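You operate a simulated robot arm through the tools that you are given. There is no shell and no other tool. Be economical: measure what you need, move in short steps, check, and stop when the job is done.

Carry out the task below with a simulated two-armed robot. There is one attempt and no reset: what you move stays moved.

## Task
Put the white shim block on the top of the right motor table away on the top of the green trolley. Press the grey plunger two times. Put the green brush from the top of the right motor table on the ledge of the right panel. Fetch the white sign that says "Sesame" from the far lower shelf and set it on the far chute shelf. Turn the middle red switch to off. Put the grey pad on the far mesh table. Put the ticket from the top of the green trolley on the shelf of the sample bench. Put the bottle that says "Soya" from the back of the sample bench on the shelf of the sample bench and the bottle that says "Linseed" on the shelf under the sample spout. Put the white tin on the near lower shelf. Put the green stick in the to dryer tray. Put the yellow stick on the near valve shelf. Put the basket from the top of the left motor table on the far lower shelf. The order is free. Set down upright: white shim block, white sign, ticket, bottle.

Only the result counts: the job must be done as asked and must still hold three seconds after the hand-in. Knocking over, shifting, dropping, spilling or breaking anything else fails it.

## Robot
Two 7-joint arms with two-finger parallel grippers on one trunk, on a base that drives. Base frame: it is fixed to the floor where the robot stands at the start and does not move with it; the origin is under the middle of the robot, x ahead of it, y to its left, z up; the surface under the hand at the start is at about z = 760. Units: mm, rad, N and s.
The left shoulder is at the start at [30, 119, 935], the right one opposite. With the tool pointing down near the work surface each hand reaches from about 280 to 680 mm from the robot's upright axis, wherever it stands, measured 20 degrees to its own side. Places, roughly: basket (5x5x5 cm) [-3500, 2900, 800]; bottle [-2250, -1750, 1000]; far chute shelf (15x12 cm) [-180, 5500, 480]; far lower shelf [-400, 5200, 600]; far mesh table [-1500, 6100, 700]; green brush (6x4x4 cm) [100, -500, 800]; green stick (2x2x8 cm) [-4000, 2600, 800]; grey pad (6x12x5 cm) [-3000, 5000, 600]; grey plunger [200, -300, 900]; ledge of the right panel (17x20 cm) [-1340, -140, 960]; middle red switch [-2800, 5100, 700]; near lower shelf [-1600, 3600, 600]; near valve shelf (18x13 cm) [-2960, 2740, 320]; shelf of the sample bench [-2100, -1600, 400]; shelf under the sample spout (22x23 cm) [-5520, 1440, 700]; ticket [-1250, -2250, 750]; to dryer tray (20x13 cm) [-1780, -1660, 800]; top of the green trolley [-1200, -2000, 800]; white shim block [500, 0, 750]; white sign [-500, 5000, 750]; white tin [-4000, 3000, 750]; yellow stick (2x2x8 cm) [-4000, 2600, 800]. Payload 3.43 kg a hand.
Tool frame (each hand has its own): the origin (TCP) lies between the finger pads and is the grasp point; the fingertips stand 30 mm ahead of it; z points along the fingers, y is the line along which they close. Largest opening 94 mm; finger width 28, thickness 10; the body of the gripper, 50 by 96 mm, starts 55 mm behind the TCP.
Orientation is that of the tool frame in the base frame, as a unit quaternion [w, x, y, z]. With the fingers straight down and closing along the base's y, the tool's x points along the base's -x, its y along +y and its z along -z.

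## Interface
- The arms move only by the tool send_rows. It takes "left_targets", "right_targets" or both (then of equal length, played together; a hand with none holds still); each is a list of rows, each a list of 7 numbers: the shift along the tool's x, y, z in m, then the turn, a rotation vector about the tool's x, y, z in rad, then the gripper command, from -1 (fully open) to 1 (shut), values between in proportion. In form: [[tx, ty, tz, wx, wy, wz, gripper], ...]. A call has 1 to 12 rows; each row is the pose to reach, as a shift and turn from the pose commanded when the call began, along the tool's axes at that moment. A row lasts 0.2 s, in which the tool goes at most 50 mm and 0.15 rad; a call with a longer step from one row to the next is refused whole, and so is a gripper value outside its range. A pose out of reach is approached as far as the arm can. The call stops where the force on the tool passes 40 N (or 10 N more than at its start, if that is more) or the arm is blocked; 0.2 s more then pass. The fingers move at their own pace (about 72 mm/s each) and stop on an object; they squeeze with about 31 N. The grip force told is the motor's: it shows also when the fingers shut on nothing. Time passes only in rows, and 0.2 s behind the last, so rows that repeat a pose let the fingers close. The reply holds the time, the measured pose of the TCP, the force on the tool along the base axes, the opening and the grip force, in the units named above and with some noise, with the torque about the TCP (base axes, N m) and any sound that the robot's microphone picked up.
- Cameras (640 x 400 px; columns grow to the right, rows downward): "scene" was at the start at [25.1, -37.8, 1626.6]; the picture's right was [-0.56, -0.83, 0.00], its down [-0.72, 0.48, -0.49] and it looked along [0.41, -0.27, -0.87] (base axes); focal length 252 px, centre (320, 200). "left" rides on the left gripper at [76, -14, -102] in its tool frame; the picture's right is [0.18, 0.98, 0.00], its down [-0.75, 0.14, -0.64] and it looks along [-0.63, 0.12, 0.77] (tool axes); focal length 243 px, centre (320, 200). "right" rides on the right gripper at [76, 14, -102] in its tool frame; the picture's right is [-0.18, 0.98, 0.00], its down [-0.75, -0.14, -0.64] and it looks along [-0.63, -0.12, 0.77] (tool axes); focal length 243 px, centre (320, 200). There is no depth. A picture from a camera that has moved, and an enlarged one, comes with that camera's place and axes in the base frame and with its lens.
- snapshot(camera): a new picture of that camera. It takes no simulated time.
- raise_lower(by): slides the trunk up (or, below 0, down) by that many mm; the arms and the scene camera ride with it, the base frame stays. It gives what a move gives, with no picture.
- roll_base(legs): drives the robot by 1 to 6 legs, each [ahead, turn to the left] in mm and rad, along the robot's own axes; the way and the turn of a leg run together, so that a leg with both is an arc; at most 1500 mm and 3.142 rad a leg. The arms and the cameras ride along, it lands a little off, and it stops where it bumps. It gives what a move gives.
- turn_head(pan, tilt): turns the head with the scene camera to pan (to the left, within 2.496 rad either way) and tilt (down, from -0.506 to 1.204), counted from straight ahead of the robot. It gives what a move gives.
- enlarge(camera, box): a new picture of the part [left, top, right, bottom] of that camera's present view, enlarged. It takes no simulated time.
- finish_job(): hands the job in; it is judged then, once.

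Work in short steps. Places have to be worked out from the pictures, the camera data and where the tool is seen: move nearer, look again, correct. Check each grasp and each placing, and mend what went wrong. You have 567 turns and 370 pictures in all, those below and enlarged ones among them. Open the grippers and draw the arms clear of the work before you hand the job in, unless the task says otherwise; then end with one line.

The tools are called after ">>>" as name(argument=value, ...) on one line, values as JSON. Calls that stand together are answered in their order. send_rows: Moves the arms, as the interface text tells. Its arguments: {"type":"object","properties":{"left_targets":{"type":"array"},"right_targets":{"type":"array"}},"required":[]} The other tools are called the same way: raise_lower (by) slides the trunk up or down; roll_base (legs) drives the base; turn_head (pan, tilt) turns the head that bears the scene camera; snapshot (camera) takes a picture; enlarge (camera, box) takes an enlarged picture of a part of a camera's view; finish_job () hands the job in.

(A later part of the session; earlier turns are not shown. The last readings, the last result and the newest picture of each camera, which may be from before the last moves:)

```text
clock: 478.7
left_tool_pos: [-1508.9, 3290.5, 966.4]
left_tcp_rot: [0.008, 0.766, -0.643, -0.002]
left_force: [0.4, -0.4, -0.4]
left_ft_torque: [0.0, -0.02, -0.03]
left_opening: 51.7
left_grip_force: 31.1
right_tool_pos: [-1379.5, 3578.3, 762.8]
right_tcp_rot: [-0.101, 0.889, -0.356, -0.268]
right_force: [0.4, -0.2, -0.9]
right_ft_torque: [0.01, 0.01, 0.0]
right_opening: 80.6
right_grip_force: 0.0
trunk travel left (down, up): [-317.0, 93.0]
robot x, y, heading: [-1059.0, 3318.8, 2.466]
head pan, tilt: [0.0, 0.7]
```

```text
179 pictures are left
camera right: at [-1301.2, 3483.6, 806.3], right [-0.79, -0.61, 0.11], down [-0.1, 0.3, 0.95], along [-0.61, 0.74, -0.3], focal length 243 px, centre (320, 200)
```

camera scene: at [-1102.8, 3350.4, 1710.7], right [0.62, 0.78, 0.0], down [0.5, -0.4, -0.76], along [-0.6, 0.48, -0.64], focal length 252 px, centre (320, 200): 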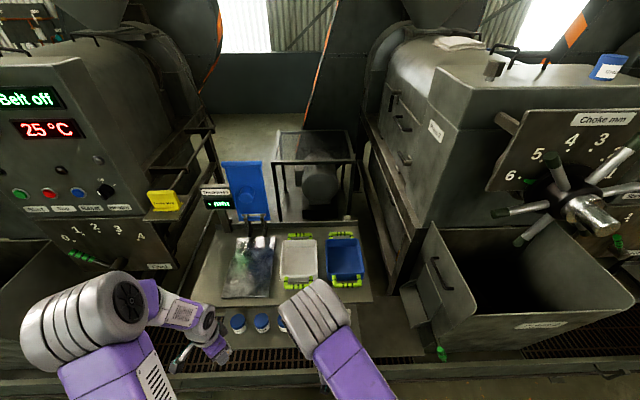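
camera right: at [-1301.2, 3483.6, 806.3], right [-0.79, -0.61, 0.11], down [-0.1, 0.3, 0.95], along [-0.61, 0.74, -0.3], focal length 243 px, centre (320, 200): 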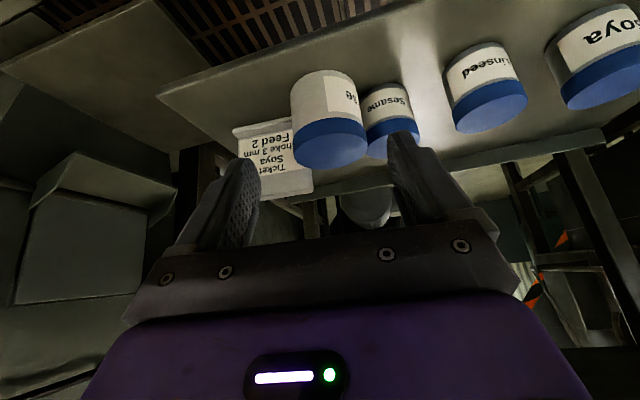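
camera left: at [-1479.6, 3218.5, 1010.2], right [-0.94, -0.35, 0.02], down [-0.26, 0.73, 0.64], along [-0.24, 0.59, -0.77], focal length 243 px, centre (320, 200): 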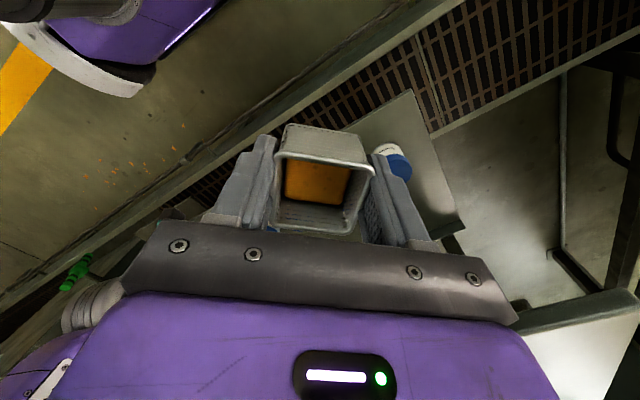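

The tin stands on the near lower shelf. Now along the aisle to the far lower shelf with the basket.

>>> send_rows(right_targets=[[0.02, 0, -0.03, 0, 0, 0, -0.72], [0.04, 0, -0.06, 0, 0, 0, -0.72], [0.06, 0, -0.09, 0, 0, 0, -0.72], [0.08, 0, -0.12, 0, 0, 0, -0.72]])

>>> roll_base(legs=[[-60, 0], [0, -1.539], [1000, 0], [1000, 0], [0, 1.539]])

>>> turn_head(pan=0, tilt=0.6)

>>> snapshot(camera="scene")

```text
clock: 479.9
left_tool_pos: [-1508.0, 3289.2, 965.4]
left_tcp_rot: [0.009, 0.766, -0.642, 0.0]
left_force: [-0.8, 0.8, -0.8]
left_ft_torque: [0.0, 0.03, -0.01]
left_opening: 51.9
left_grip_force: 30.8
right_tool_pos: [-1301.2, 3507.3, 820.9]
right_tcp_rot: [-0.113, 0.875, -0.369, -0.292]
right_force: [0.0, -0.1, 0.6]
right_ft_torque: [0.04, -0.02, 0.04]
right_opening: 80.9
right_grip_force: 0.0
trunk travel left (down, up): [-317.0, 93.0]
robot x, y, heading: [-1060.3, 3316.2, 2.468]
head pan, tilt: [0.0, 0.7]
stopped in row 4 (right hand): the arm was blocked; the commanded pose is now the measured one
```

```text
clock: 497.9
left_tool_pos: [-244.9, 4861.1, 965.9]
left_tcp_rot: [0.008, 0.751, -0.66, -0.002]
left_force: [-0.6, 0.5, -0.4]
left_ft_torque: [-0.03, 0.03, -0.01]
left_opening: 51.8
left_grip_force: 30.9
right_tool_pos: [-29.7, 5067.9, 822.6]
right_tcp_rot: [-0.119, 0.867, -0.387, -0.289]
right_force: [-0.1, 0.5, -1.4]
right_ft_torque: [-0.01, -0.02, -0.01]
right_opening: 80.8
right_grip_force: 0.0
trunk travel left (down, up): [-317.0, 93.0]
robot x, y, heading: [206.4, 4868.0, 2.421]
head pan, tilt: [0.0, 0.7]
```

```text
clock: 498.6
left_tool_pos: [-245.7, 4860.5, 966.2]
left_tcp_rot: [0.009, 0.751, -0.66, 0.0]
left_force: [0.2, 0.8, -0.2]
left_ft_torque: [-0.04, -0.01, 0.02]
left_opening: 51.8
left_grip_force: 31.3
right_tool_pos: [-30.2, 5068.9, 822.7]
right_tcp_rot: [-0.118, 0.868, -0.387, -0.289]
right_force: [-0.1, -0.2, 0.2]
right_ft_torque: [0.0, 0.01, 0.02]
right_opening: 81.1
right_grip_force: 0.1
trunk travel left (down, up): [-317.0, 93.0]
robot x, y, heading: [201.0, 4865.1, 2.422]
head pan, tilt: [0.0, 0.6]
```

```text
178 pictures are left
camera scene: at [160.0, 4905.5, 1779.2], right [0.66, 0.75, 0.0], down [0.43, -0.37, -0.82], along [-0.62, 0.54, -0.57], focal length 252 px, centre (320, 200)
```

scene: 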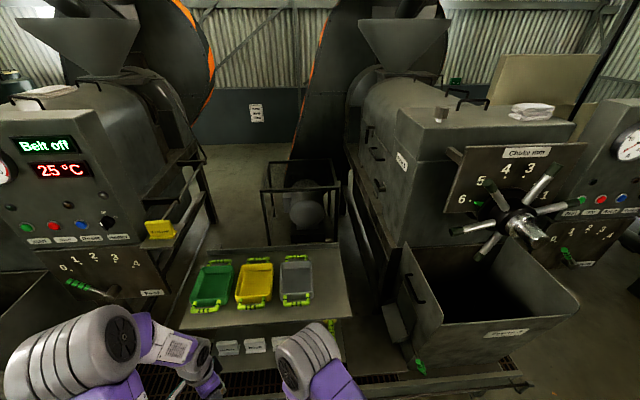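

>>> enlarge(camera="scene", box=[180, 250, 450, 400])

```text
2.37 times, centred on (315, 325) of scene
camera zoom: at [160.0, 4905.5, 1779.2], right [0.66, 0.75, 0.0], down [0.43, -0.37, -0.82], along [-0.62, 0.54, -0.57], focal length 596 px, centre (332, -96)
```

zoom: 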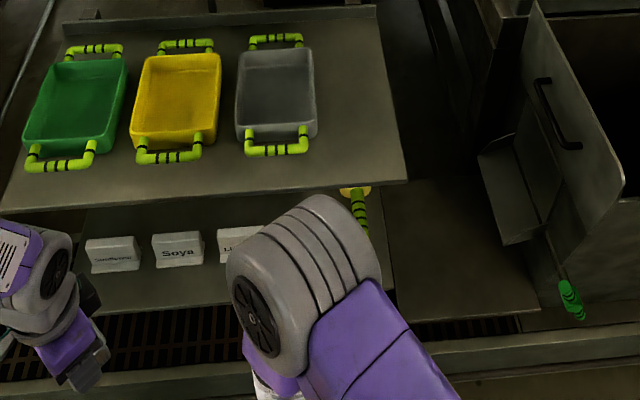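

>>> send_rows(right_targets=[[-0.01, -0.03, -0.02, 0, 0.1, 0, -0.7], [-0.03, -0.06, -0.04, 0, 0.2, 0, -0.7], [-0.05, -0.09, -0.06, 0, 0.3, 0, -0.7], [-0.07, -0.12, -0.08, 0, 0.42, 0, -0.7], [-0.09, -0.15, -0.09, 0, 0.54, 0, -0.7], [-0.1, -0.18, -0.1, 0, 0.64, 0, -0.7]])

>>> enlarge(camera="scene", box=[180, 250, 450, 400])

```text
clock: 500.0
left_tool_pos: [-244.9, 4861.3, 968.0]
left_tcp_rot: [0.009, 0.751, -0.66, -0.001]
left_force: [-0.4, -0.2, -0.9]
left_ft_torque: [0.0, 0.02, -0.01]
left_opening: 51.6
left_grip_force: 31.3
right_tool_pos: [91.6, 5208.3, 960.7]
right_tcp_rot: [0.01, 0.915, -0.404, -0.002]
right_force: [0.9, -0.2, -0.4]
right_ft_torque: [-0.03, 0.0, 0.0]
right_opening: 79.7
right_grip_force: 0.1
trunk travel left (down, up): [-317.0, 93.0]
robot x, y, heading: [206.9, 4869.1, 2.419]
head pan, tilt: [0.0, 0.6]
```

```text
2.37 times, centred on (315, 325) of scene
camera zoom: at [160.9, 4906.0, 1779.2], right [0.66, 0.75, 0.0], down [0.42, -0.37, -0.83], along [-0.62, 0.54, -0.56], focal length 596 px, centre (332, -96)
```

zoom: 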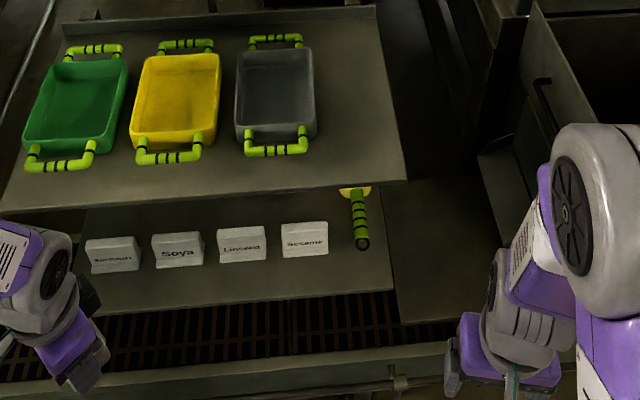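

The Sesame sign is the rightmost of four on the far lower shelf; the chute shelf is the plate to its right. I turn slightly left and drive 40 mm closer, then look with the right-hand camera.

>>> roll_base(legs=[[40, 0], [0, 0.2]])

>>> send_rows(right_targets=[[-0.02, 0.04, 0.01, 0, 0, 0, -1], [-0.05, 0.075, 0.02, 0, 0, 0, -1], [-0.08, 0.11, 0.02, 0, -0.1, 0, -1], [-0.1, 0.14, 0.02, 0, -0.22, 0, -1], [-0.12, 0.16, 0.02, 0, -0.34, 0, -1], [-0.13, 0.18, 0.02, 0, -0.46, 0, -1]])

>>> snapshot(camera="right")

>>> snapshot(camera="scene")

```text
clock: 501.6
left_tool_pos: [-266.5, 4798.7, 966.5]
left_tcp_rot: [0.009, 0.814, -0.581, -0.001]
left_force: [-0.4, 0.2, 0.1]
left_ft_torque: [0.0, -0.03, 0.01]
left_opening: 51.9
left_grip_force: 30.8
right_tool_pos: [-5.5, 5204.4, 960.0]
right_tcp_rot: [0.009, 0.95, -0.312, 0.001]
right_force: [-0.2, 0.4, 0.3]
right_ft_torque: [0.0, -0.02, -0.01]
right_opening: 80.1
right_grip_force: 0.0
trunk travel left (down, up): [-317.0, 93.0]
robot x, y, heading: [171.0, 4896.6, 2.622]
head pan, tilt: [0.0, 0.6]
```

```text
clock: 503.0
left_tool_pos: [-266.3, 4798.3, 966.6]
left_tcp_rot: [0.008, 0.813, -0.582, -0.001]
left_force: [-0.7, -0.4, -0.2]
left_ft_torque: [-0.02, -0.03, 0.02]
left_opening: 51.4
left_grip_force: 31.0
right_tool_pos: [-216.2, 5135.2, 942.2]
right_tcp_rot: [-0.063, 0.925, -0.305, -0.218]
right_force: [0.2, 0.1, -0.2]
right_ft_torque: [0.01, -0.03, 0.04]
right_opening: 94.0
right_grip_force: 0.1
trunk travel left (down, up): [-317.0, 93.0]
robot x, y, heading: [175.3, 4896.3, 2.621]
head pan, tilt: [0.0, 0.6]
```

```text
175 pictures are left
camera right: at [-132.5, 5056.2, 1001.3], right [-0.71, -0.69, 0.1], down [-0.22, 0.36, 0.91], along [-0.66, 0.63, -0.41], focal length 243 px, centre (320, 200)
```

right: 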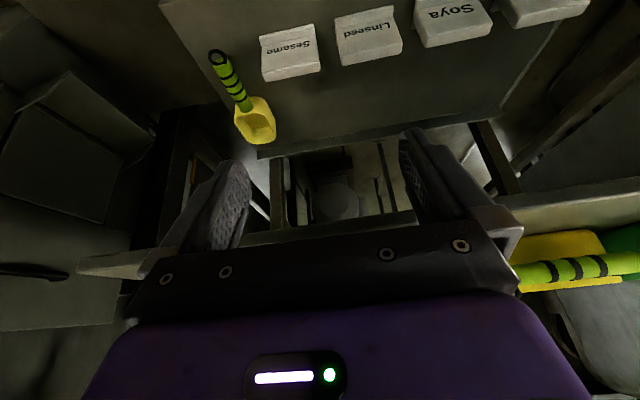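

```text
174 pictures are left
camera scene: at [121.7, 4921.6, 1779.2], right [0.5, 0.87, 0.0], down [0.49, -0.28, -0.83], along [-0.72, 0.41, -0.56], focal length 252 px, centre (320, 200)
```

scene: 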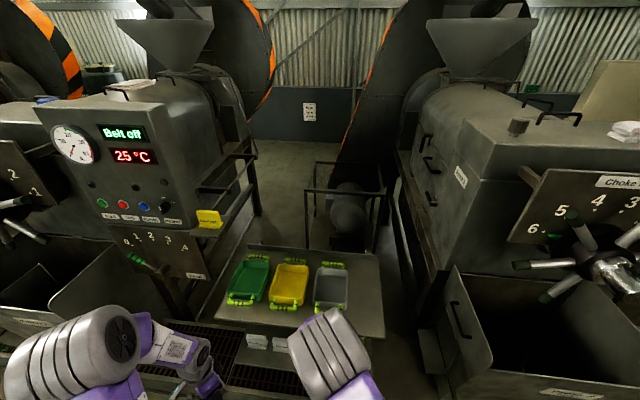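

Measured: the upper shelf is at z≈955; the Sesame sign is 88 mm wide, top ≈683, with plate centre near (-300, 5242). I'll grip its plate sideways from the right. First lower the trunk and turn the right hand to point down-left, outside the shelf.

>>> raise_lower(by=-150)

>>> send_rows(right_targets=[[0.007, -0.0115, 0.0057, -0.082, -0.0223, -0.116, -0.6], [0.0137, -0.023, 0.0115, -0.164, -0.0446, -0.233, -0.6], [0.0206, -0.0344, 0.017, -0.246, -0.067, -0.349, -0.6], [0.0275, -0.0458, 0.023, -0.328, -0.0893, -0.4655, -0.6], [0.0344, -0.0573, 0.0286, -0.41, -0.1116, -0.582, -0.6], [0.0412, -0.0687, 0.0344, -0.492, -0.134, -0.698, -0.6], [0.048, -0.08, 0.04, -0.574, -0.156, -0.8145, -0.6], [0.055, -0.0916, 0.0458, -0.656, -0.1785, -0.931, -0.6], [0.062, -0.103, 0.0515, -0.738, -0.2, -1.047, -0.6], [0.0687, -0.1145, 0.0573, -0.82, -0.223, -1.164, -0.6], [0.0756, -0.126, 0.063, -0.902, -0.2455, -1.28, -0.6]])

>>> snapshot(camera="right")

>>> snapshot(camera="scene")

```text
clock: 504.8
left_tool_pos: [-266.7, 4800.0, 816.3]
left_tcp_rot: [0.01, 0.814, -0.581, -0.001]
left_force: [-0.1, -0.7, -0.6]
left_ft_torque: [-0.02, -0.02, 0.01]
left_opening: 51.6
left_grip_force: 30.7
right_tool_pos: [-216.0, 5136.8, 792.2]
right_tcp_rot: [-0.063, 0.925, -0.306, -0.217]
right_force: [0.4, 0.8, -0.2]
right_ft_torque: [0.0, 0.0, 0.01]
right_opening: 94.1
right_grip_force: 0.0
trunk travel left (down, up): [-167.0, 243.0]
robot x, y, heading: [173.2, 4898.5, 2.619]
head pan, tilt: [0.0, 0.6]
```

```text
clock: 507.1
left_tool_pos: [-267.1, 4799.2, 815.8]
left_tcp_rot: [0.009, 0.814, -0.581, 0.0]
left_force: [-0.4, 0.6, -0.6]
left_ft_torque: [0.0, 0.0, 0.01]
left_opening: 51.6
left_grip_force: 30.4
right_tool_pos: [-109.6, 5212.1, 699.6]
right_tcp_rot: [0.174, 0.826, 0.413, -0.342]
right_force: [0.3, -0.5, 1.0]
right_ft_torque: [-0.01, -0.02, 0.0]
right_opening: 75.2
right_grip_force: 0.1
trunk travel left (down, up): [-167.0, 243.0]
robot x, y, heading: [172.8, 4895.6, 2.623]
head pan, tilt: [0.0, 0.6]
```

```text
173 pictures are left
camera right: at [-22.4, 5304.4, 718.4], right [0.71, -0.69, 0.13], down [-0.16, 0.03, 0.99], along [-0.69, -0.72, -0.09], focal length 243 px, centre (320, 200)
```

right: 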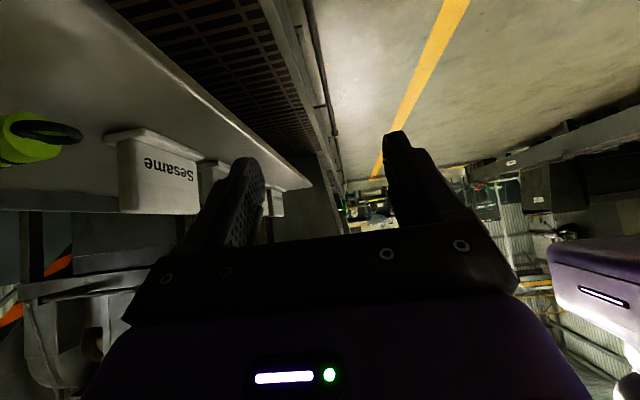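

```text
172 pictures are left
camera scene: at [121.9, 4923.5, 1629.2], right [0.5, 0.87, 0.0], down [0.49, -0.28, -0.82], along [-0.72, 0.41, -0.57], focal length 252 px, centre (320, 200)
```

scene: 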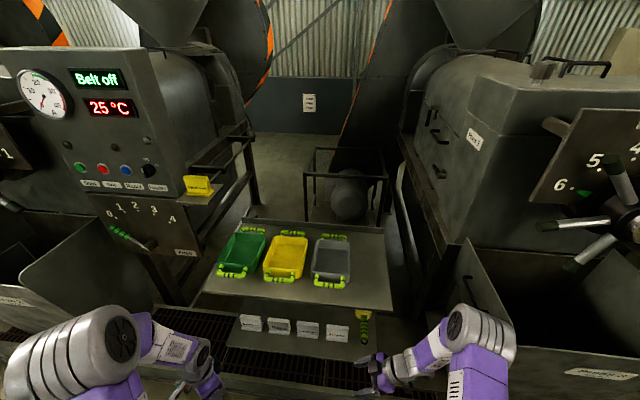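

>>> enlarge(camera="scene", box=[300, 290, 460, 400])

>>> enlarge(camera="right", box=[0, 90, 320, 260])

```text
3.64 times, centred on (380, 345) of scene
camera zoom: at [121.9, 4923.5, 1629.2], right [0.5, 0.87, 0.0], down [0.49, -0.28, -0.82], along [-0.72, 0.41, -0.57], focal length 915 px, centre (102, -327)
```

zoom: 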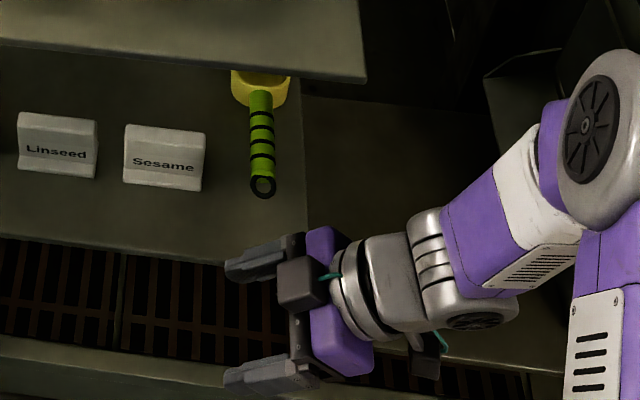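

```text
2.00 times, centred on (160, 175) of right
camera zoom: at [-22.4, 5304.4, 718.4], right [0.71, -0.69, 0.13], down [-0.16, 0.03, 0.99], along [-0.69, -0.72, -0.09], focal length 485 px, centre (640, 250)
```

zoom: 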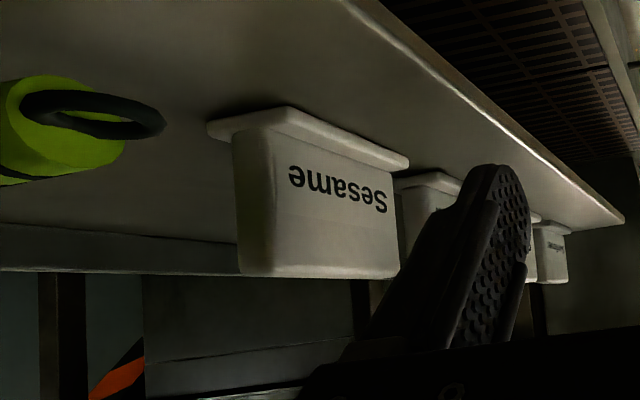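

The sign's place is confirmed. I move inward over the shelf with the fingers right of the sign.

>>> send_rows(right_targets=[[0.0234, 0, 0.0233, 0, 0, 0, -0.6], [0.023, -0.043, 0.0235, 0, 0, 0, -0.6], [0.0225, -0.086, 0.0238, 0, 0, 0, -0.6], [0.022, -0.129, 0.024, 0, 0, 0, -0.6], [0.0212, -0.1718, 0.0242, 0, 0, 0, -0.6]])

>>> snapshot(camera="right")

>>> enlarge(camera="scene", box=[300, 290, 460, 400])

```text
clock: 508.4
left_tool_pos: [-266.2, 4799.0, 816.3]
left_tcp_rot: [0.008, 0.814, -0.581, 0.001]
left_force: [0.0, -0.4, -0.8]
left_ft_torque: [-0.01, 0.0, 0.01]
left_opening: 51.8
left_grip_force: 30.9
right_tool_pos: [-246.4, 5313.3, 668.6]
right_tcp_rot: [0.174, 0.826, 0.413, -0.341]
right_force: [0.1, 0.0, 0.3]
right_ft_torque: [-0.02, 0.01, 0.03]
right_opening: 74.9
right_grip_force: 0.0
trunk travel left (down, up): [-167.0, 243.0]
robot x, y, heading: [168.9, 4896.0, 2.618]
head pan, tilt: [0.0, 0.6]
```

```text
169 pictures are left
camera right: at [-159.7, 5404.9, 685.6], right [0.71, -0.69, 0.14], down [-0.16, 0.03, 0.99], along [-0.69, -0.72, -0.1], focal length 243 px, centre (320, 200)
```

right: 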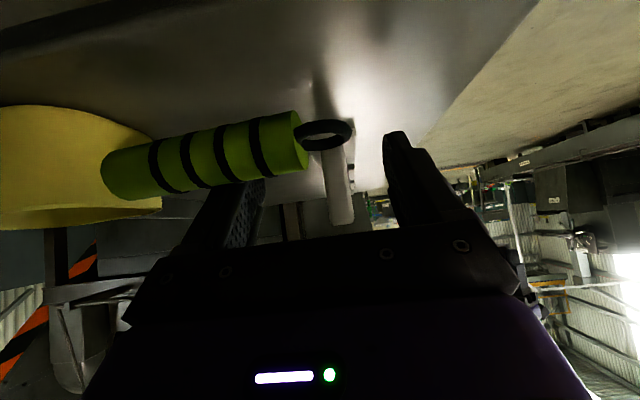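

```text
3.64 times, centred on (380, 345) of scene
camera zoom: at [121.7, 4923.5, 1629.2], right [0.5, 0.87, 0.0], down [0.49, -0.28, -0.82], along [-0.72, 0.41, -0.57], focal length 915 px, centre (102, -327)
```

zoom: 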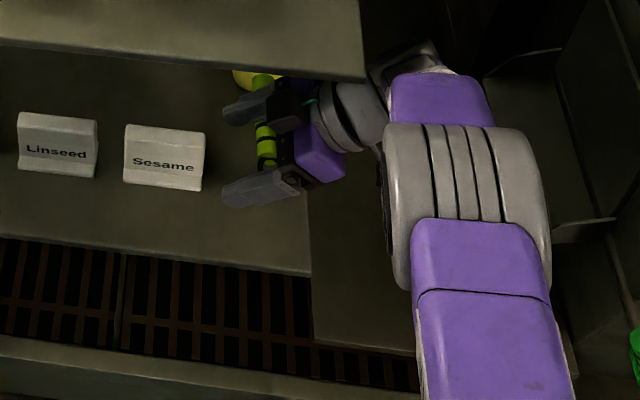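

The plate is edge-on between the fingers. Move 78 mm left onto it and close.

>>> send_rows(right_targets=[[-0.019, 0.001, 0.019, 0, 0, 0, -0.6], [-0.038, 0.001, 0.038, 0, 0, 0, -0.6], [-0.055, 0.002, 0.055, 0, 0, 0, -0.6]])

>>> snapshot(camera="right")

>>> enlarge(camera="scene", box=[300, 290, 460, 400])

```text
clock: 509.4
left_tool_pos: [-261.4, 4798.1, 817.3]
left_tcp_rot: [0.011, 0.815, -0.58, -0.001]
left_force: [0.1, -0.5, -0.2]
left_ft_torque: [0.02, 0.0, 0.05]
left_opening: 51.6
left_grip_force: 31.1
right_tool_pos: [-264.6, 5288.0, 656.1]
right_tcp_rot: [0.167, 0.846, 0.375, -0.342]
right_force: [-0.3, 0.7, -0.2]
right_ft_torque: [0.02, 0.01, 0.02]
right_opening: 75.3
right_grip_force: 0.1
trunk travel left (down, up): [-167.0, 243.0]
robot x, y, heading: [175.9, 4893.5, 2.61]
head pan, tilt: [0.0, 0.6]
stopped in row 3 (right hand): the arm was blocked; the commanded pose is now the measured one
```

```text
167 pictures are left
camera right: at [-169.0, 5372.5, 676.3], right [0.65, -0.75, 0.15], down [-0.18, 0.05, 0.98], along [-0.74, -0.66, -0.1], focal length 243 px, centre (320, 200)
```

right: 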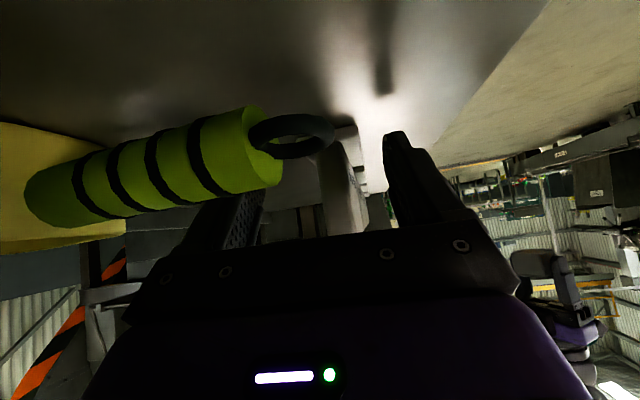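

```text
3.64 times, centred on (380, 345) of scene
camera zoom: at [133.6, 4927.1, 1629.3], right [0.5, 0.86, 0.0], down [0.48, -0.29, -0.83], along [-0.72, 0.42, -0.56], focal length 915 px, centre (102, -327)
```

zoom: 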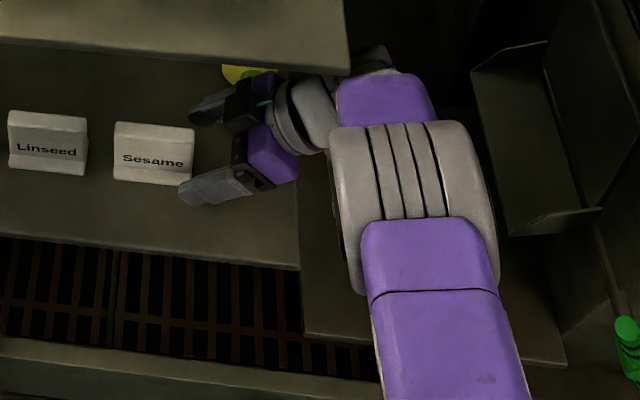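

The forearm seems blocked by the upper shelf's corner (base nudged back). I retreat the way I came, lower the trunk so the forearm stays under the upper shelf, and retry.

>>> send_rows(right_targets=[[0.019, 0, -0.019, 0, 0, 0, -0.6], [0.038, 0, -0.036, 0, 0, 0, -0.6], [0.038, 0.045, -0.036, 0, 0, 0, -0.6], [0.038, 0.09, -0.036, 0, 0, 0, -0.6], [0.038, 0.135, -0.036, 0, 0, 0, -0.6], [0.038, 0.18, -0.036, 0, 0, 0, -0.6], [0.038, 0.21, -0.036, 0, 0, 0, -0.6]])

>>> raise_lower(by=-160)

>>> snapshot(camera="scene")

>>> snapshot(camera="right")

```text
clock: 510.9
left_tool_pos: [-265.1, 4797.2, 816.8]
left_tcp_rot: [0.008, 0.814, -0.58, 0.0]
left_force: [1.2, 0.4, 0.1]
left_ft_torque: [0.02, 0.01, 0.0]
left_opening: 51.7
left_grip_force: 30.8
right_tool_pos: [-79.5, 5184.5, 662.8]
right_tcp_rot: [0.17, 0.842, 0.383, -0.339]
right_force: [-0.8, 0.3, 0.3]
right_ft_torque: [0.01, -0.01, -0.01]
right_opening: 75.2
right_grip_force: 0.1
trunk travel left (down, up): [-167.0, 243.0]
robot x, y, heading: [174.3, 4897.5, 2.615]
head pan, tilt: [0.0, 0.6]
```

```text
clock: 512.8
left_tool_pos: [-265.4, 4798.0, 655.1]
left_tcp_rot: [0.008, 0.815, -0.579, 0.0]
left_force: [-0.2, -0.1, -0.9]
left_ft_torque: [-0.02, -0.04, 0.01]
left_opening: 51.8
left_grip_force: 31.1
right_tool_pos: [-79.6, 5185.4, 502.1]
right_tcp_rot: [0.169, 0.843, 0.382, -0.34]
right_force: [-0.1, -0.2, -0.1]
right_ft_torque: [0.03, 0.0, 0.0]
right_opening: 75.3
right_grip_force: 0.1
trunk travel left (down, up): [-7.0, 403.0]
robot x, y, heading: [176.3, 4899.2, 2.615]
head pan, tilt: [0.0, 0.6]
```

```text
165 pictures are left
camera scene: at [123.9, 4924.2, 1469.3], right [0.5, 0.87, 0.0], down [0.49, -0.28, -0.83], along [-0.71, 0.41, -0.56], focal length 252 px, centre (320, 200)
```

scene: 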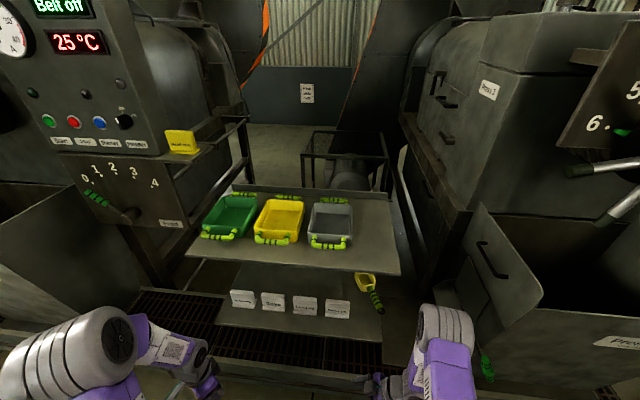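

```text
164 pictures are left
camera right: at [13.8, 5270.6, 521.7], right [0.66, -0.74, 0.15], down [-0.18, 0.04, 0.98], along [-0.73, -0.67, -0.11], focal length 243 px, centre (320, 200)
```

right: 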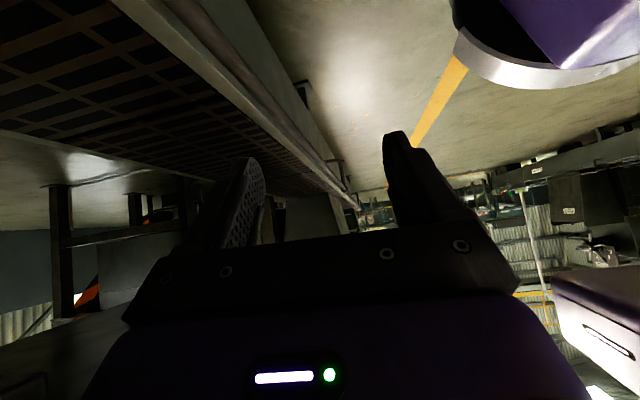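

>>> enlarge(camera="scene", box=[220, 250, 420, 370])

```text
3.20 times, centred on (320, 310) of scene
camera zoom: at [123.9, 4924.2, 1469.3], right [0.5, 0.87, 0.0], down [0.49, -0.28, -0.83], along [-0.71, 0.41, -0.56], focal length 805 px, centre (320, -152)
```

zoom: 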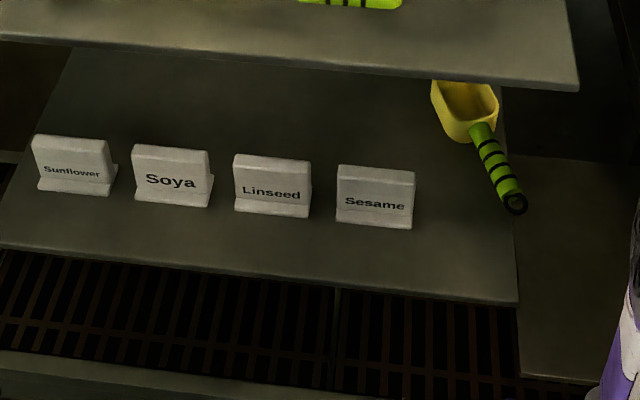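

The scoop's handle seems to have been nudged by my hand; I'll put it back afterwards. For the sign I change plan: grip it by its side edges from the front (88 mm wide, opening 94). I reorient the right hand in front of it.

>>> send_rows(right_targets=[[-0.015, -0.0065, -0.0036, 0.1077, -0.0215, 0.081, -1], [-0.03, -0.013, -0.0072, 0.2154, -0.043, 0.162, -1], [-0.0453, -0.0195, -0.0108, 0.323, -0.0644, 0.2427, -1], [-0.0604, -0.026, -0.0144, 0.431, -0.0858, 0.3236, -1], [-0.0755, -0.0325, -0.018, 0.5385, -0.107, 0.4045, -1], [-0.0905, -0.039, -0.0216, 0.646, -0.1287, 0.4855, -1], [-0.1056, -0.0454, -0.0252, 0.754, -0.15, 0.5664, -1], [-0.1207, -0.052, -0.0288, 0.8615, -0.1716, 0.647, -1], [-0.1358, -0.0584, -0.0324, 0.969, -0.193, 0.728, -1], [-0.151, -0.065, -0.036, 1.077, -0.2145, 0.809, -1], [-0.166, -0.0714, -0.0396, 1.1846, -0.236, 0.89, -1]])

>>> snapshot(camera="right")

```text
clock: 515.2
left_tool_pos: [-264.6, 4797.7, 655.9]
left_tcp_rot: [0.008, 0.815, -0.58, 0.0]
left_force: [0.8, 0.0, -1.2]
left_ft_torque: [0.05, 0.0, -0.01]
left_opening: 51.8
left_grip_force: 30.9
right_tool_pos: [-196.0, 5164.2, 644.0]
right_tcp_rot: [-0.152, 0.825, -0.264, -0.476]
right_force: [0.2, 0.3, -0.2]
right_ft_torque: [-0.03, -0.02, 0.01]
right_opening: 94.0
right_grip_force: 0.0
trunk travel left (down, up): [-7.0, 403.0]
robot x, y, heading: [175.1, 4895.9, 2.614]
head pan, tilt: [0.0, 0.6]
```

```text
162 pictures are left
camera right: at [-100.0, 5078.2, 629.6], right [-0.64, -0.75, 0.16], down [0.23, 0.01, 0.97], along [-0.73, 0.66, 0.16], focal length 243 px, centre (320, 200)
```

right: 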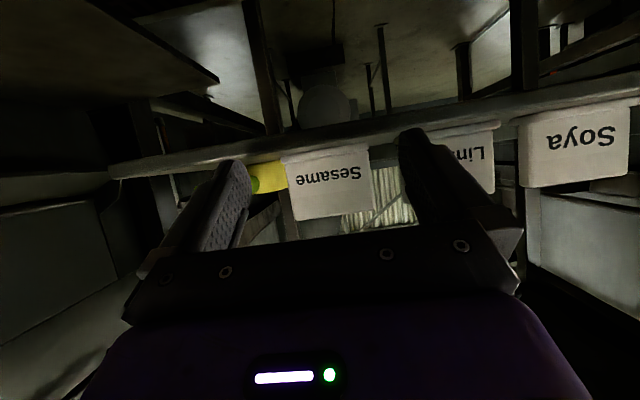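

Sign is straight ahead. I advance to bring the tips just before it and check the gaps.

>>> send_rows(right_targets=[[-0.0173, 0, 0.0217, 0, 0, 0, -1], [-0.0325, 0, 0.041, 0, 0, 0, -1], [-0.0425, 0, 0.0595, 0, 0, 0, -1]])

>>> snapshot(camera="right")

```text
clock: 516.0
left_tool_pos: [-265.9, 4798.1, 656.2]
left_tcp_rot: [0.009, 0.815, -0.58, -0.001]
left_force: [0.2, 0.8, -0.6]
left_ft_torque: [0.0, 0.01, 0.04]
left_opening: 51.8
left_grip_force: 30.8
right_tool_pos: [-255.3, 5207.8, 651.2]
right_tcp_rot: [-0.151, 0.826, -0.262, -0.476]
right_force: [-0.3, 0.4, 0.9]
right_ft_torque: [0.0, 0.0, 0.01]
right_opening: 94.4
right_grip_force: 0.0
trunk travel left (down, up): [-7.0, 403.0]
robot x, y, heading: [177.4, 4897.2, 2.619]
head pan, tilt: [0.0, 0.6]
```

```text
161 pictures are left
camera right: at [-159.4, 5121.5, 636.4], right [-0.64, -0.75, 0.16], down [0.23, 0.01, 0.97], along [-0.73, 0.66, 0.16], focal length 243 px, centre (320, 200)
```

right: 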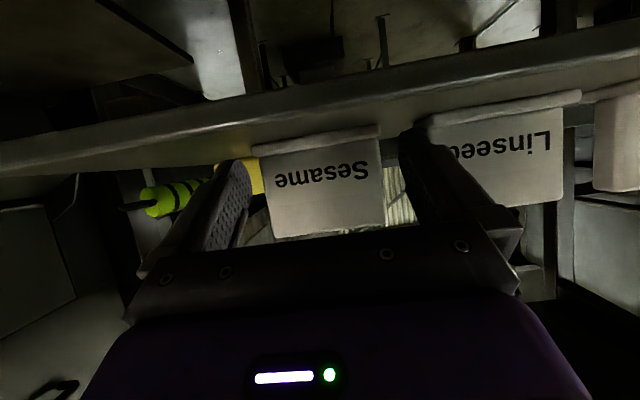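

>>> enlarge(camera="right", box=[230, 100, 430, 250])

```text
2.67 times, centred on (330, 175) of right
camera zoom: at [-159.4, 5121.5, 636.4], right [-0.64, -0.75, 0.16], down [0.23, 0.01, 0.97], along [-0.73, 0.66, 0.16], focal length 647 px, centre (293, 267)
```

zoom: 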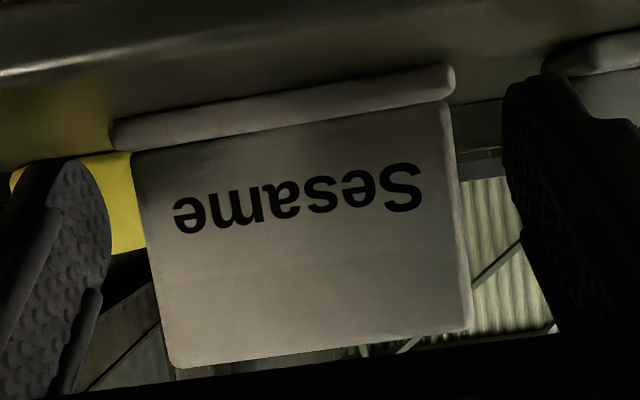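

Aligned within a millimetre. Advance 50 mm slowly so the plate enters between the fingers.

>>> send_rows(right_targets=[[-0.0075, 0, 0.013, 0, 0, 0, -1], [-0.0125, 0, 0.0217, 0, 0, 0, -1], [-0.0175, 0, 0.0303, 0, 0, 0, -1]])

>>> enlarge(camera="right", box=[210, 80, 450, 250])

```text
clock: 516.8
left_tool_pos: [-264.6, 4797.3, 655.4]
left_tcp_rot: [0.008, 0.814, -0.58, 0.0]
left_force: [0.0, -0.4, -1.4]
left_ft_torque: [-0.01, 0.0, -0.01]
left_opening: 51.6
left_grip_force: 31.2
right_tool_pos: [-282.5, 5226.7, 651.1]
right_tcp_rot: [-0.152, 0.826, -0.263, -0.475]
right_force: [0.1, 0.2, 0.4]
right_ft_torque: [0.01, 0.0, 0.0]
right_opening: 93.9
right_grip_force: 0.1
trunk travel left (down, up): [-7.0, 403.0]
robot x, y, heading: [175.2, 4895.5, 2.62]
head pan, tilt: [0.0, 0.6]
```

```text
2.35 times, centred on (330, 165) of right
camera zoom: at [-187.1, 5142.1, 637.1], right [-0.64, -0.75, 0.16], down [0.23, 0.01, 0.97], along [-0.73, 0.66, 0.16], focal length 571 px, centre (296, 282)
```

zoom: 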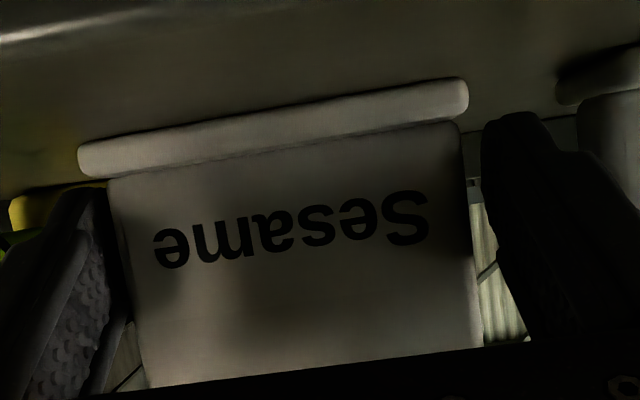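

The tips already straddle the plate without contact; I centre by 2.5 mm, advance 14 mm more, and close.

>>> send_rows(right_targets=[[0, -0.0025, 0, 0, 0, 0, -1], [-0.0035, -0.0025, 0.006, 0, 0, 0, -1], [-0.007, -0.0025, 0.012, 0, 0, 0, -1], [-0.007, -0.0025, 0.012, 0, 0, 0, 0.5], [-0.007, -0.0025, 0.012, 0, 0, 0, 1], [-0.007, -0.0025, 0.012, 0, 0, 0, 1]])

>>> snapshot(camera="right")

```text
clock: 518.2
left_tool_pos: [-265.2, 4797.5, 654.4]
left_tcp_rot: [0.009, 0.814, -0.58, 0.0]
left_force: [-0.2, -0.5, -0.2]
left_ft_torque: [0.02, 0.0, 0.02]
left_opening: 51.9
left_grip_force: 31.5
right_tool_pos: [-293.9, 5237.6, 650.9]
right_tcp_rot: [-0.152, 0.825, -0.263, -0.476]
right_force: [0.0, 0.7, 1.6]
right_ft_torque: [0.07, 0.0, 0.03]
right_opening: 88.4
right_grip_force: 30.9
trunk travel left (down, up): [-7.0, 403.0]
robot x, y, heading: [173.6, 4893.8, 2.616]
head pan, tilt: [0.0, 0.6]
```

```text
158 pictures are left
camera right: at [-197.4, 5152.1, 636.7], right [-0.64, -0.75, 0.16], down [0.23, 0.01, 0.97], along [-0.73, 0.66, 0.16], focal length 243 px, centre (320, 200)
```

right: 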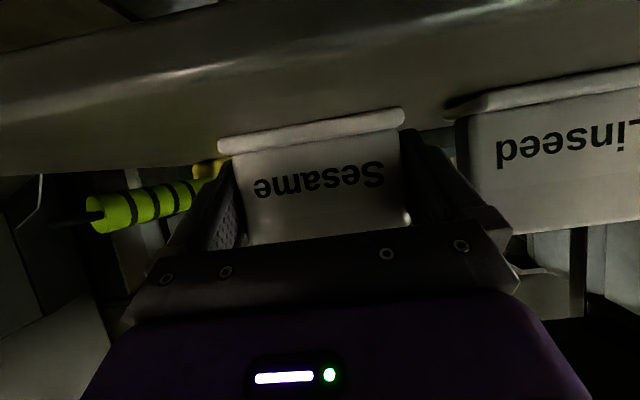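

Gripped the sign (88 mm). Lift slightly and draw it straight out.

>>> send_rows(right_targets=[[-0.013, 0, -0.0075, 0, 0, 0, 1], [-0.026, 0, -0.015, 0, 0, 0, 1], [-0.0035, 0, -0.054, 0, 0, 0, 1], [0.019, 0, -0.093, 0, 0, 0, 1], [0.0415, 0, -0.132, 0, 0, 0, 1], [0.064, 0, -0.171, 0, 0, 0, 1]])

>>> snapshot(camera="right")

>>> enlarge(camera="scene", box=[220, 250, 460, 400])

```text
clock: 519.6
left_tool_pos: [-265.6, 4796.7, 656.6]
left_tcp_rot: [0.008, 0.815, -0.579, 0.0]
left_force: [0.1, 0.2, -0.8]
left_ft_torque: [0.03, 0.0, 0.01]
left_opening: 51.7
left_grip_force: 31.4
right_tool_pos: [-146.5, 5131.5, 681.2]
right_tcp_rot: [-0.151, 0.825, -0.263, -0.477]
right_force: [-0.2, -0.3, -0.3]
right_ft_torque: [-0.01, 0.0, 0.02]
right_opening: 88.4
right_grip_force: 31.6
trunk travel left (down, up): [-7.0, 403.0]
robot x, y, heading: [173.3, 4898.2, 2.622]
head pan, tilt: [0.0, 0.6]
```

```text
157 pictures are left
camera right: at [-49.6, 5046.1, 666.6], right [-0.64, -0.75, 0.16], down [0.23, 0.01, 0.97], along [-0.73, 0.66, 0.16], focal length 243 px, centre (320, 200)
```

right: 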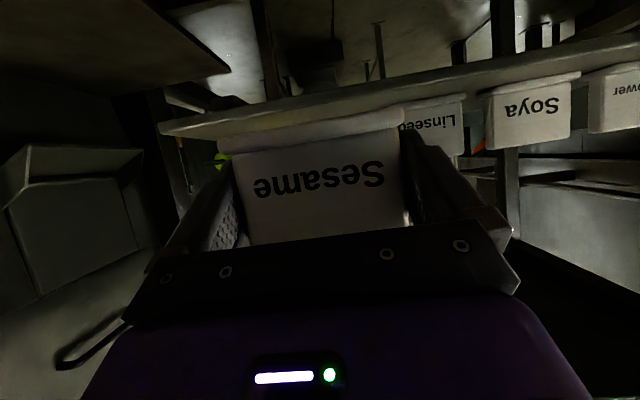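

```text
2.67 times, centred on (340, 325) of scene
camera zoom: at [123.9, 4924.0, 1469.2], right [0.5, 0.87, 0.0], down [0.49, -0.28, -0.83], along [-0.71, 0.41, -0.56], focal length 671 px, centre (267, -133)
```

zoom: 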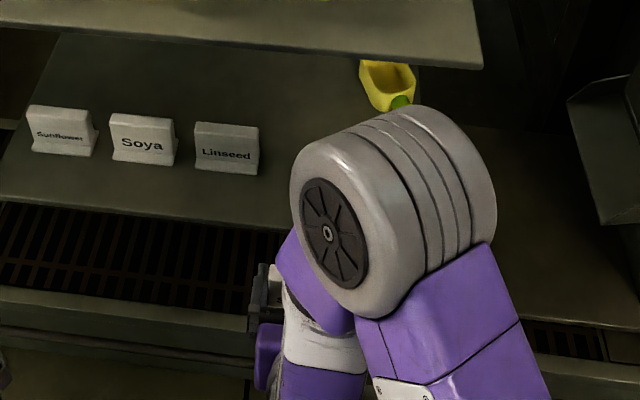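

Sign held upright. I back off 100 mm, shift 250 mm to the right along the aisle, and face the chute shelf.

>>> roll_base(legs=[[-110, 0], [0, -1.6], [260, 0], [0, 1.5]])

>>> snapshot(camera="scene")

```text
clock: 529.8
left_tool_pos: [-44.9, 5007.9, 657.0]
left_tcp_rot: [0.009, 0.787, -0.617, 0.0]
left_force: [0.0, -0.3, -1.8]
left_ft_torque: [0.02, 0.04, 0.03]
left_opening: 51.9
left_grip_force: 31.2
right_tool_pos: [106.0, 5329.4, 681.7]
right_tcp_rot: [-0.173, 0.813, -0.301, -0.468]
right_force: [-1.2, -0.6, 0.7]
right_ft_torque: [0.01, 0.02, 0.01]
right_opening: 88.3
right_grip_force: 30.9
trunk travel left (down, up): [-7.0, 403.0]
robot x, y, heading: [402.4, 5063.2, 2.527]
head pan, tilt: [0.0, 0.6]
```

```text
155 pictures are left
camera scene: at [354.5, 5097.5, 1469.2], right [0.58, 0.81, 0.0], down [0.46, -0.33, -0.83], along [-0.67, 0.48, -0.56], focal length 252 px, centre (320, 200)
```

scene: 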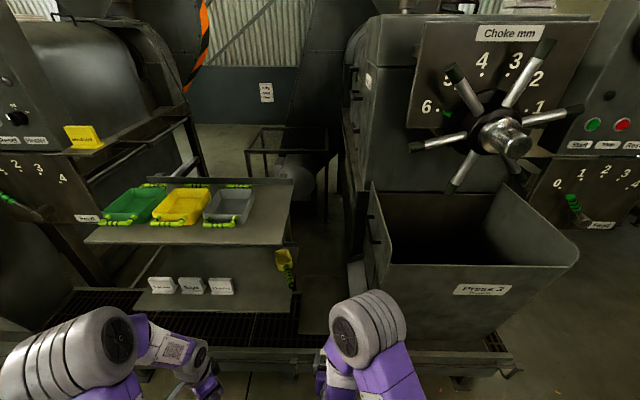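

>>> enlarge(camera="scene", box=[230, 230, 450, 390])

>>> snapshot(camera="right")

```text
2.50 times, centred on (340, 310) of scene
camera zoom: at [354.5, 5097.5, 1469.2], right [0.58, 0.81, 0.0], down [0.46, -0.33, -0.83], along [-0.67, 0.48, -0.56], focal length 629 px, centre (270, -75)
```

zoom: 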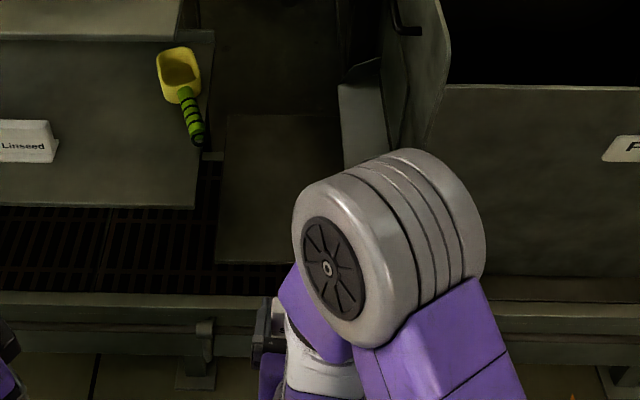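

```text
153 pictures are left
camera right: at [192.9, 5235.3, 666.4], right [-0.71, -0.69, 0.16], down [0.23, -0.01, 0.97], along [-0.67, 0.73, 0.16], focal length 243 px, centre (320, 200)
```

right: 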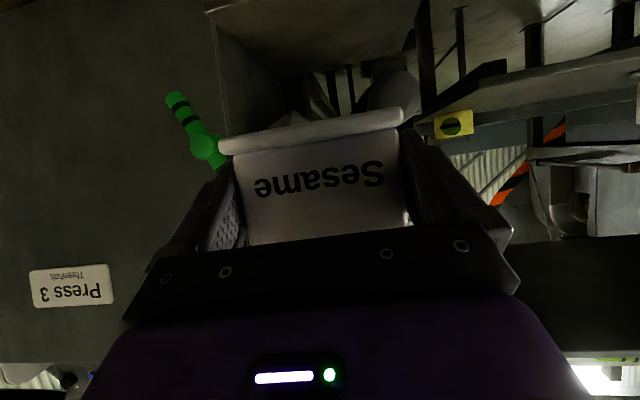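

The chute shelf plate is centred near (-175, 5500). I drive 130 mm closer.

>>> roll_base(legs=[[130, 0]])

>>> snapshot(camera="right")

```text
clock: 531.0
left_tool_pos: [-149.3, 5080.1, 655.8]
left_tcp_rot: [0.009, 0.787, -0.616, -0.001]
left_force: [0.6, 0.2, -0.4]
left_ft_torque: [-0.01, -0.02, 0.05]
left_opening: 51.8
left_grip_force: 31.3
right_tool_pos: [0.3, 5403.4, 681.0]
right_tcp_rot: [-0.173, 0.813, -0.3, -0.468]
right_force: [0.2, 0.1, 0.3]
right_ft_torque: [0.0, 0.01, -0.01]
right_opening: 88.4
right_grip_force: 30.8
trunk travel left (down, up): [-7.0, 403.0]
robot x, y, heading: [299.7, 5137.3, 2.523]
head pan, tilt: [0.0, 0.6]
```

```text
152 pictures are left
camera right: at [88.4, 5308.7, 666.2], right [-0.71, -0.69, 0.16], down [0.23, -0.01, 0.97], along [-0.67, 0.73, 0.16], focal length 243 px, centre (320, 200)
```

right: 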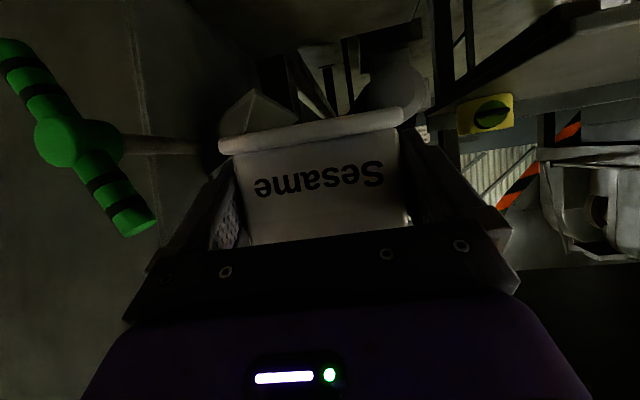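

>>> send_rows(right_targets=[[-0.0048, 0.0083, 0.0405, 0, 0, 0, 1], [-0.0096, 0.0166, 0.081, 0, 0, 0, 1], [-0.0143, 0.025, 0.1214, 0, 0, 0, 1], [-0.019, 0.0332, 0.162, 0, 0, 0, 1], [-0.0239, 0.0415, 0.2023, 0, 0, 0, 1]])

>>> snapshot(camera="right")

>>> enlarge(camera="scene", box=[230, 230, 450, 390])

```text
clock: 532.2
left_tool_pos: [-149.1, 5079.5, 654.4]
left_tcp_rot: [0.009, 0.788, -0.616, 0.0]
left_force: [-0.2, 0.5, -0.3]
left_ft_torque: [-0.02, 0.0, 0.0]
left_opening: 51.7
left_grip_force: 30.9
right_tool_pos: [-168.0, 5494.2, 600.4]
right_tcp_rot: [-0.173, 0.812, -0.299, -0.469]
right_force: [0.4, 0.0, 0.2]
right_ft_torque: [0.02, -0.04, 0.01]
right_opening: 88.2
right_grip_force: 30.7
trunk travel left (down, up): [-7.0, 403.0]
robot x, y, heading: [297.2, 5141.5, 2.523]
head pan, tilt: [0.0, 0.6]
```

```text
151 pictures are left
camera right: at [-80.0, 5399.9, 585.5], right [-0.71, -0.69, 0.16], down [0.23, -0.01, 0.97], along [-0.67, 0.73, 0.16], focal length 243 px, centre (320, 200)
```

right: 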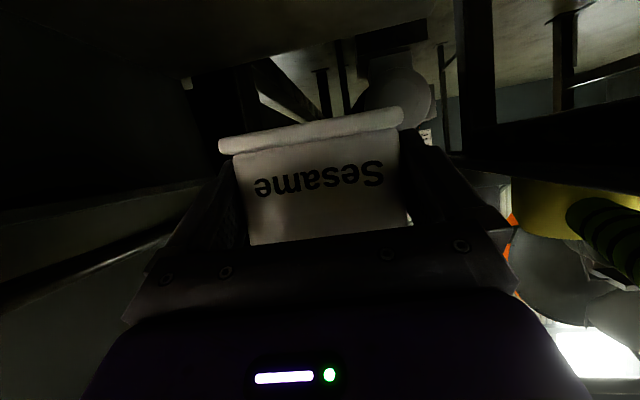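

```text
2.50 times, centred on (340, 310) of scene
camera zoom: at [250.3, 5171.3, 1469.2], right [0.58, 0.82, 0.0], down [0.46, -0.33, -0.82], along [-0.67, 0.48, -0.57], focal length 629 px, centre (270, -75)
```

zoom: 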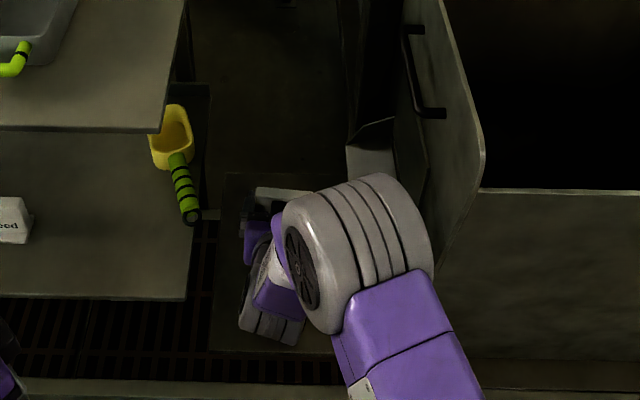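

Sign is above the plate. Lower, then feel for contact.

>>> send_rows(right_targets=[[0.026, 0, 0.015, 0, 0, 0, 1], [0.052, 0, 0.03, 0, 0, 0, 1], [0.0545, 0, 0.0316, 0, 0, 0, 1], [0.057, 0, 0.033, 0, 0, 0, 1], [0.0597, 0, 0.0346, 0, 0, 0, 1], [0.0623, 0, 0.0361, 0, 0, 0, 1]])

>>> snapshot(camera="right")

```text
clock: 533.6
left_tool_pos: [-149.3, 5078.6, 656.5]
left_tcp_rot: [0.01, 0.787, -0.616, 0.0]
left_force: [0.0, -0.1, -0.1]
left_ft_torque: [-0.01, 0.01, 0.02]
left_opening: 51.8
left_grip_force: 30.9
right_tool_pos: [-168.2, 5493.2, 528.4]
right_tcp_rot: [-0.172, 0.813, -0.299, -0.469]
right_force: [0.2, 0.1, -0.6]
right_ft_torque: [-0.01, -0.04, -0.01]
right_opening: 88.2
right_grip_force: 30.8
trunk travel left (down, up): [-7.0, 403.0]
robot x, y, heading: [298.4, 5138.5, 2.522]
head pan, tilt: [0.0, 0.6]
```

```text
149 pictures are left
camera right: at [-80.9, 5398.9, 514.2], right [-0.71, -0.69, 0.16], down [0.23, -0.01, 0.97], along [-0.67, 0.73, 0.16], focal length 243 px, centre (320, 200)
```

right: 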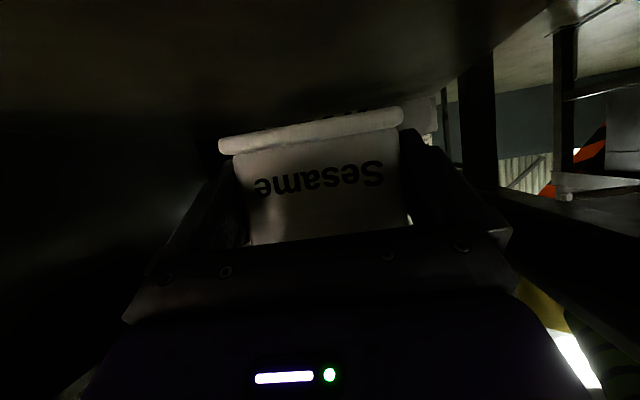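

>>> send_rows(right_targets=[[0.0026, 0, 0.0015, 0, 0, 0, 1], [0.0052, 0, 0.003, 0, 0, 0, 1], [0.0078, 0, 0.0045, 0, 0, 0, 1], [0.0104, 0, 0.006, 0, 0, 0, 1], [0.013, 0, 0.0075, 0, 0, 0, 1]])

```text
clock: 534.8
left_tool_pos: [-149.3, 5079.1, 656.1]
left_tcp_rot: [0.009, 0.787, -0.616, 0.0]
left_force: [0.4, 0.2, -0.8]
left_ft_torque: [-0.01, 0.0, 0.02]
left_opening: 51.7
left_grip_force: 30.8
right_tool_pos: [-168.9, 5493.3, 513.4]
right_tcp_rot: [-0.172, 0.813, -0.299, -0.469]
right_force: [-0.6, -0.9, -0.8]
right_ft_torque: [0.01, 0.01, 0.02]
right_opening: 88.2
right_grip_force: 31.3
trunk travel left (down, up): [-7.0, 403.0]
robot x, y, heading: [297.3, 5135.5, 2.524]
head pan, tilt: [0.0, 0.6]
```

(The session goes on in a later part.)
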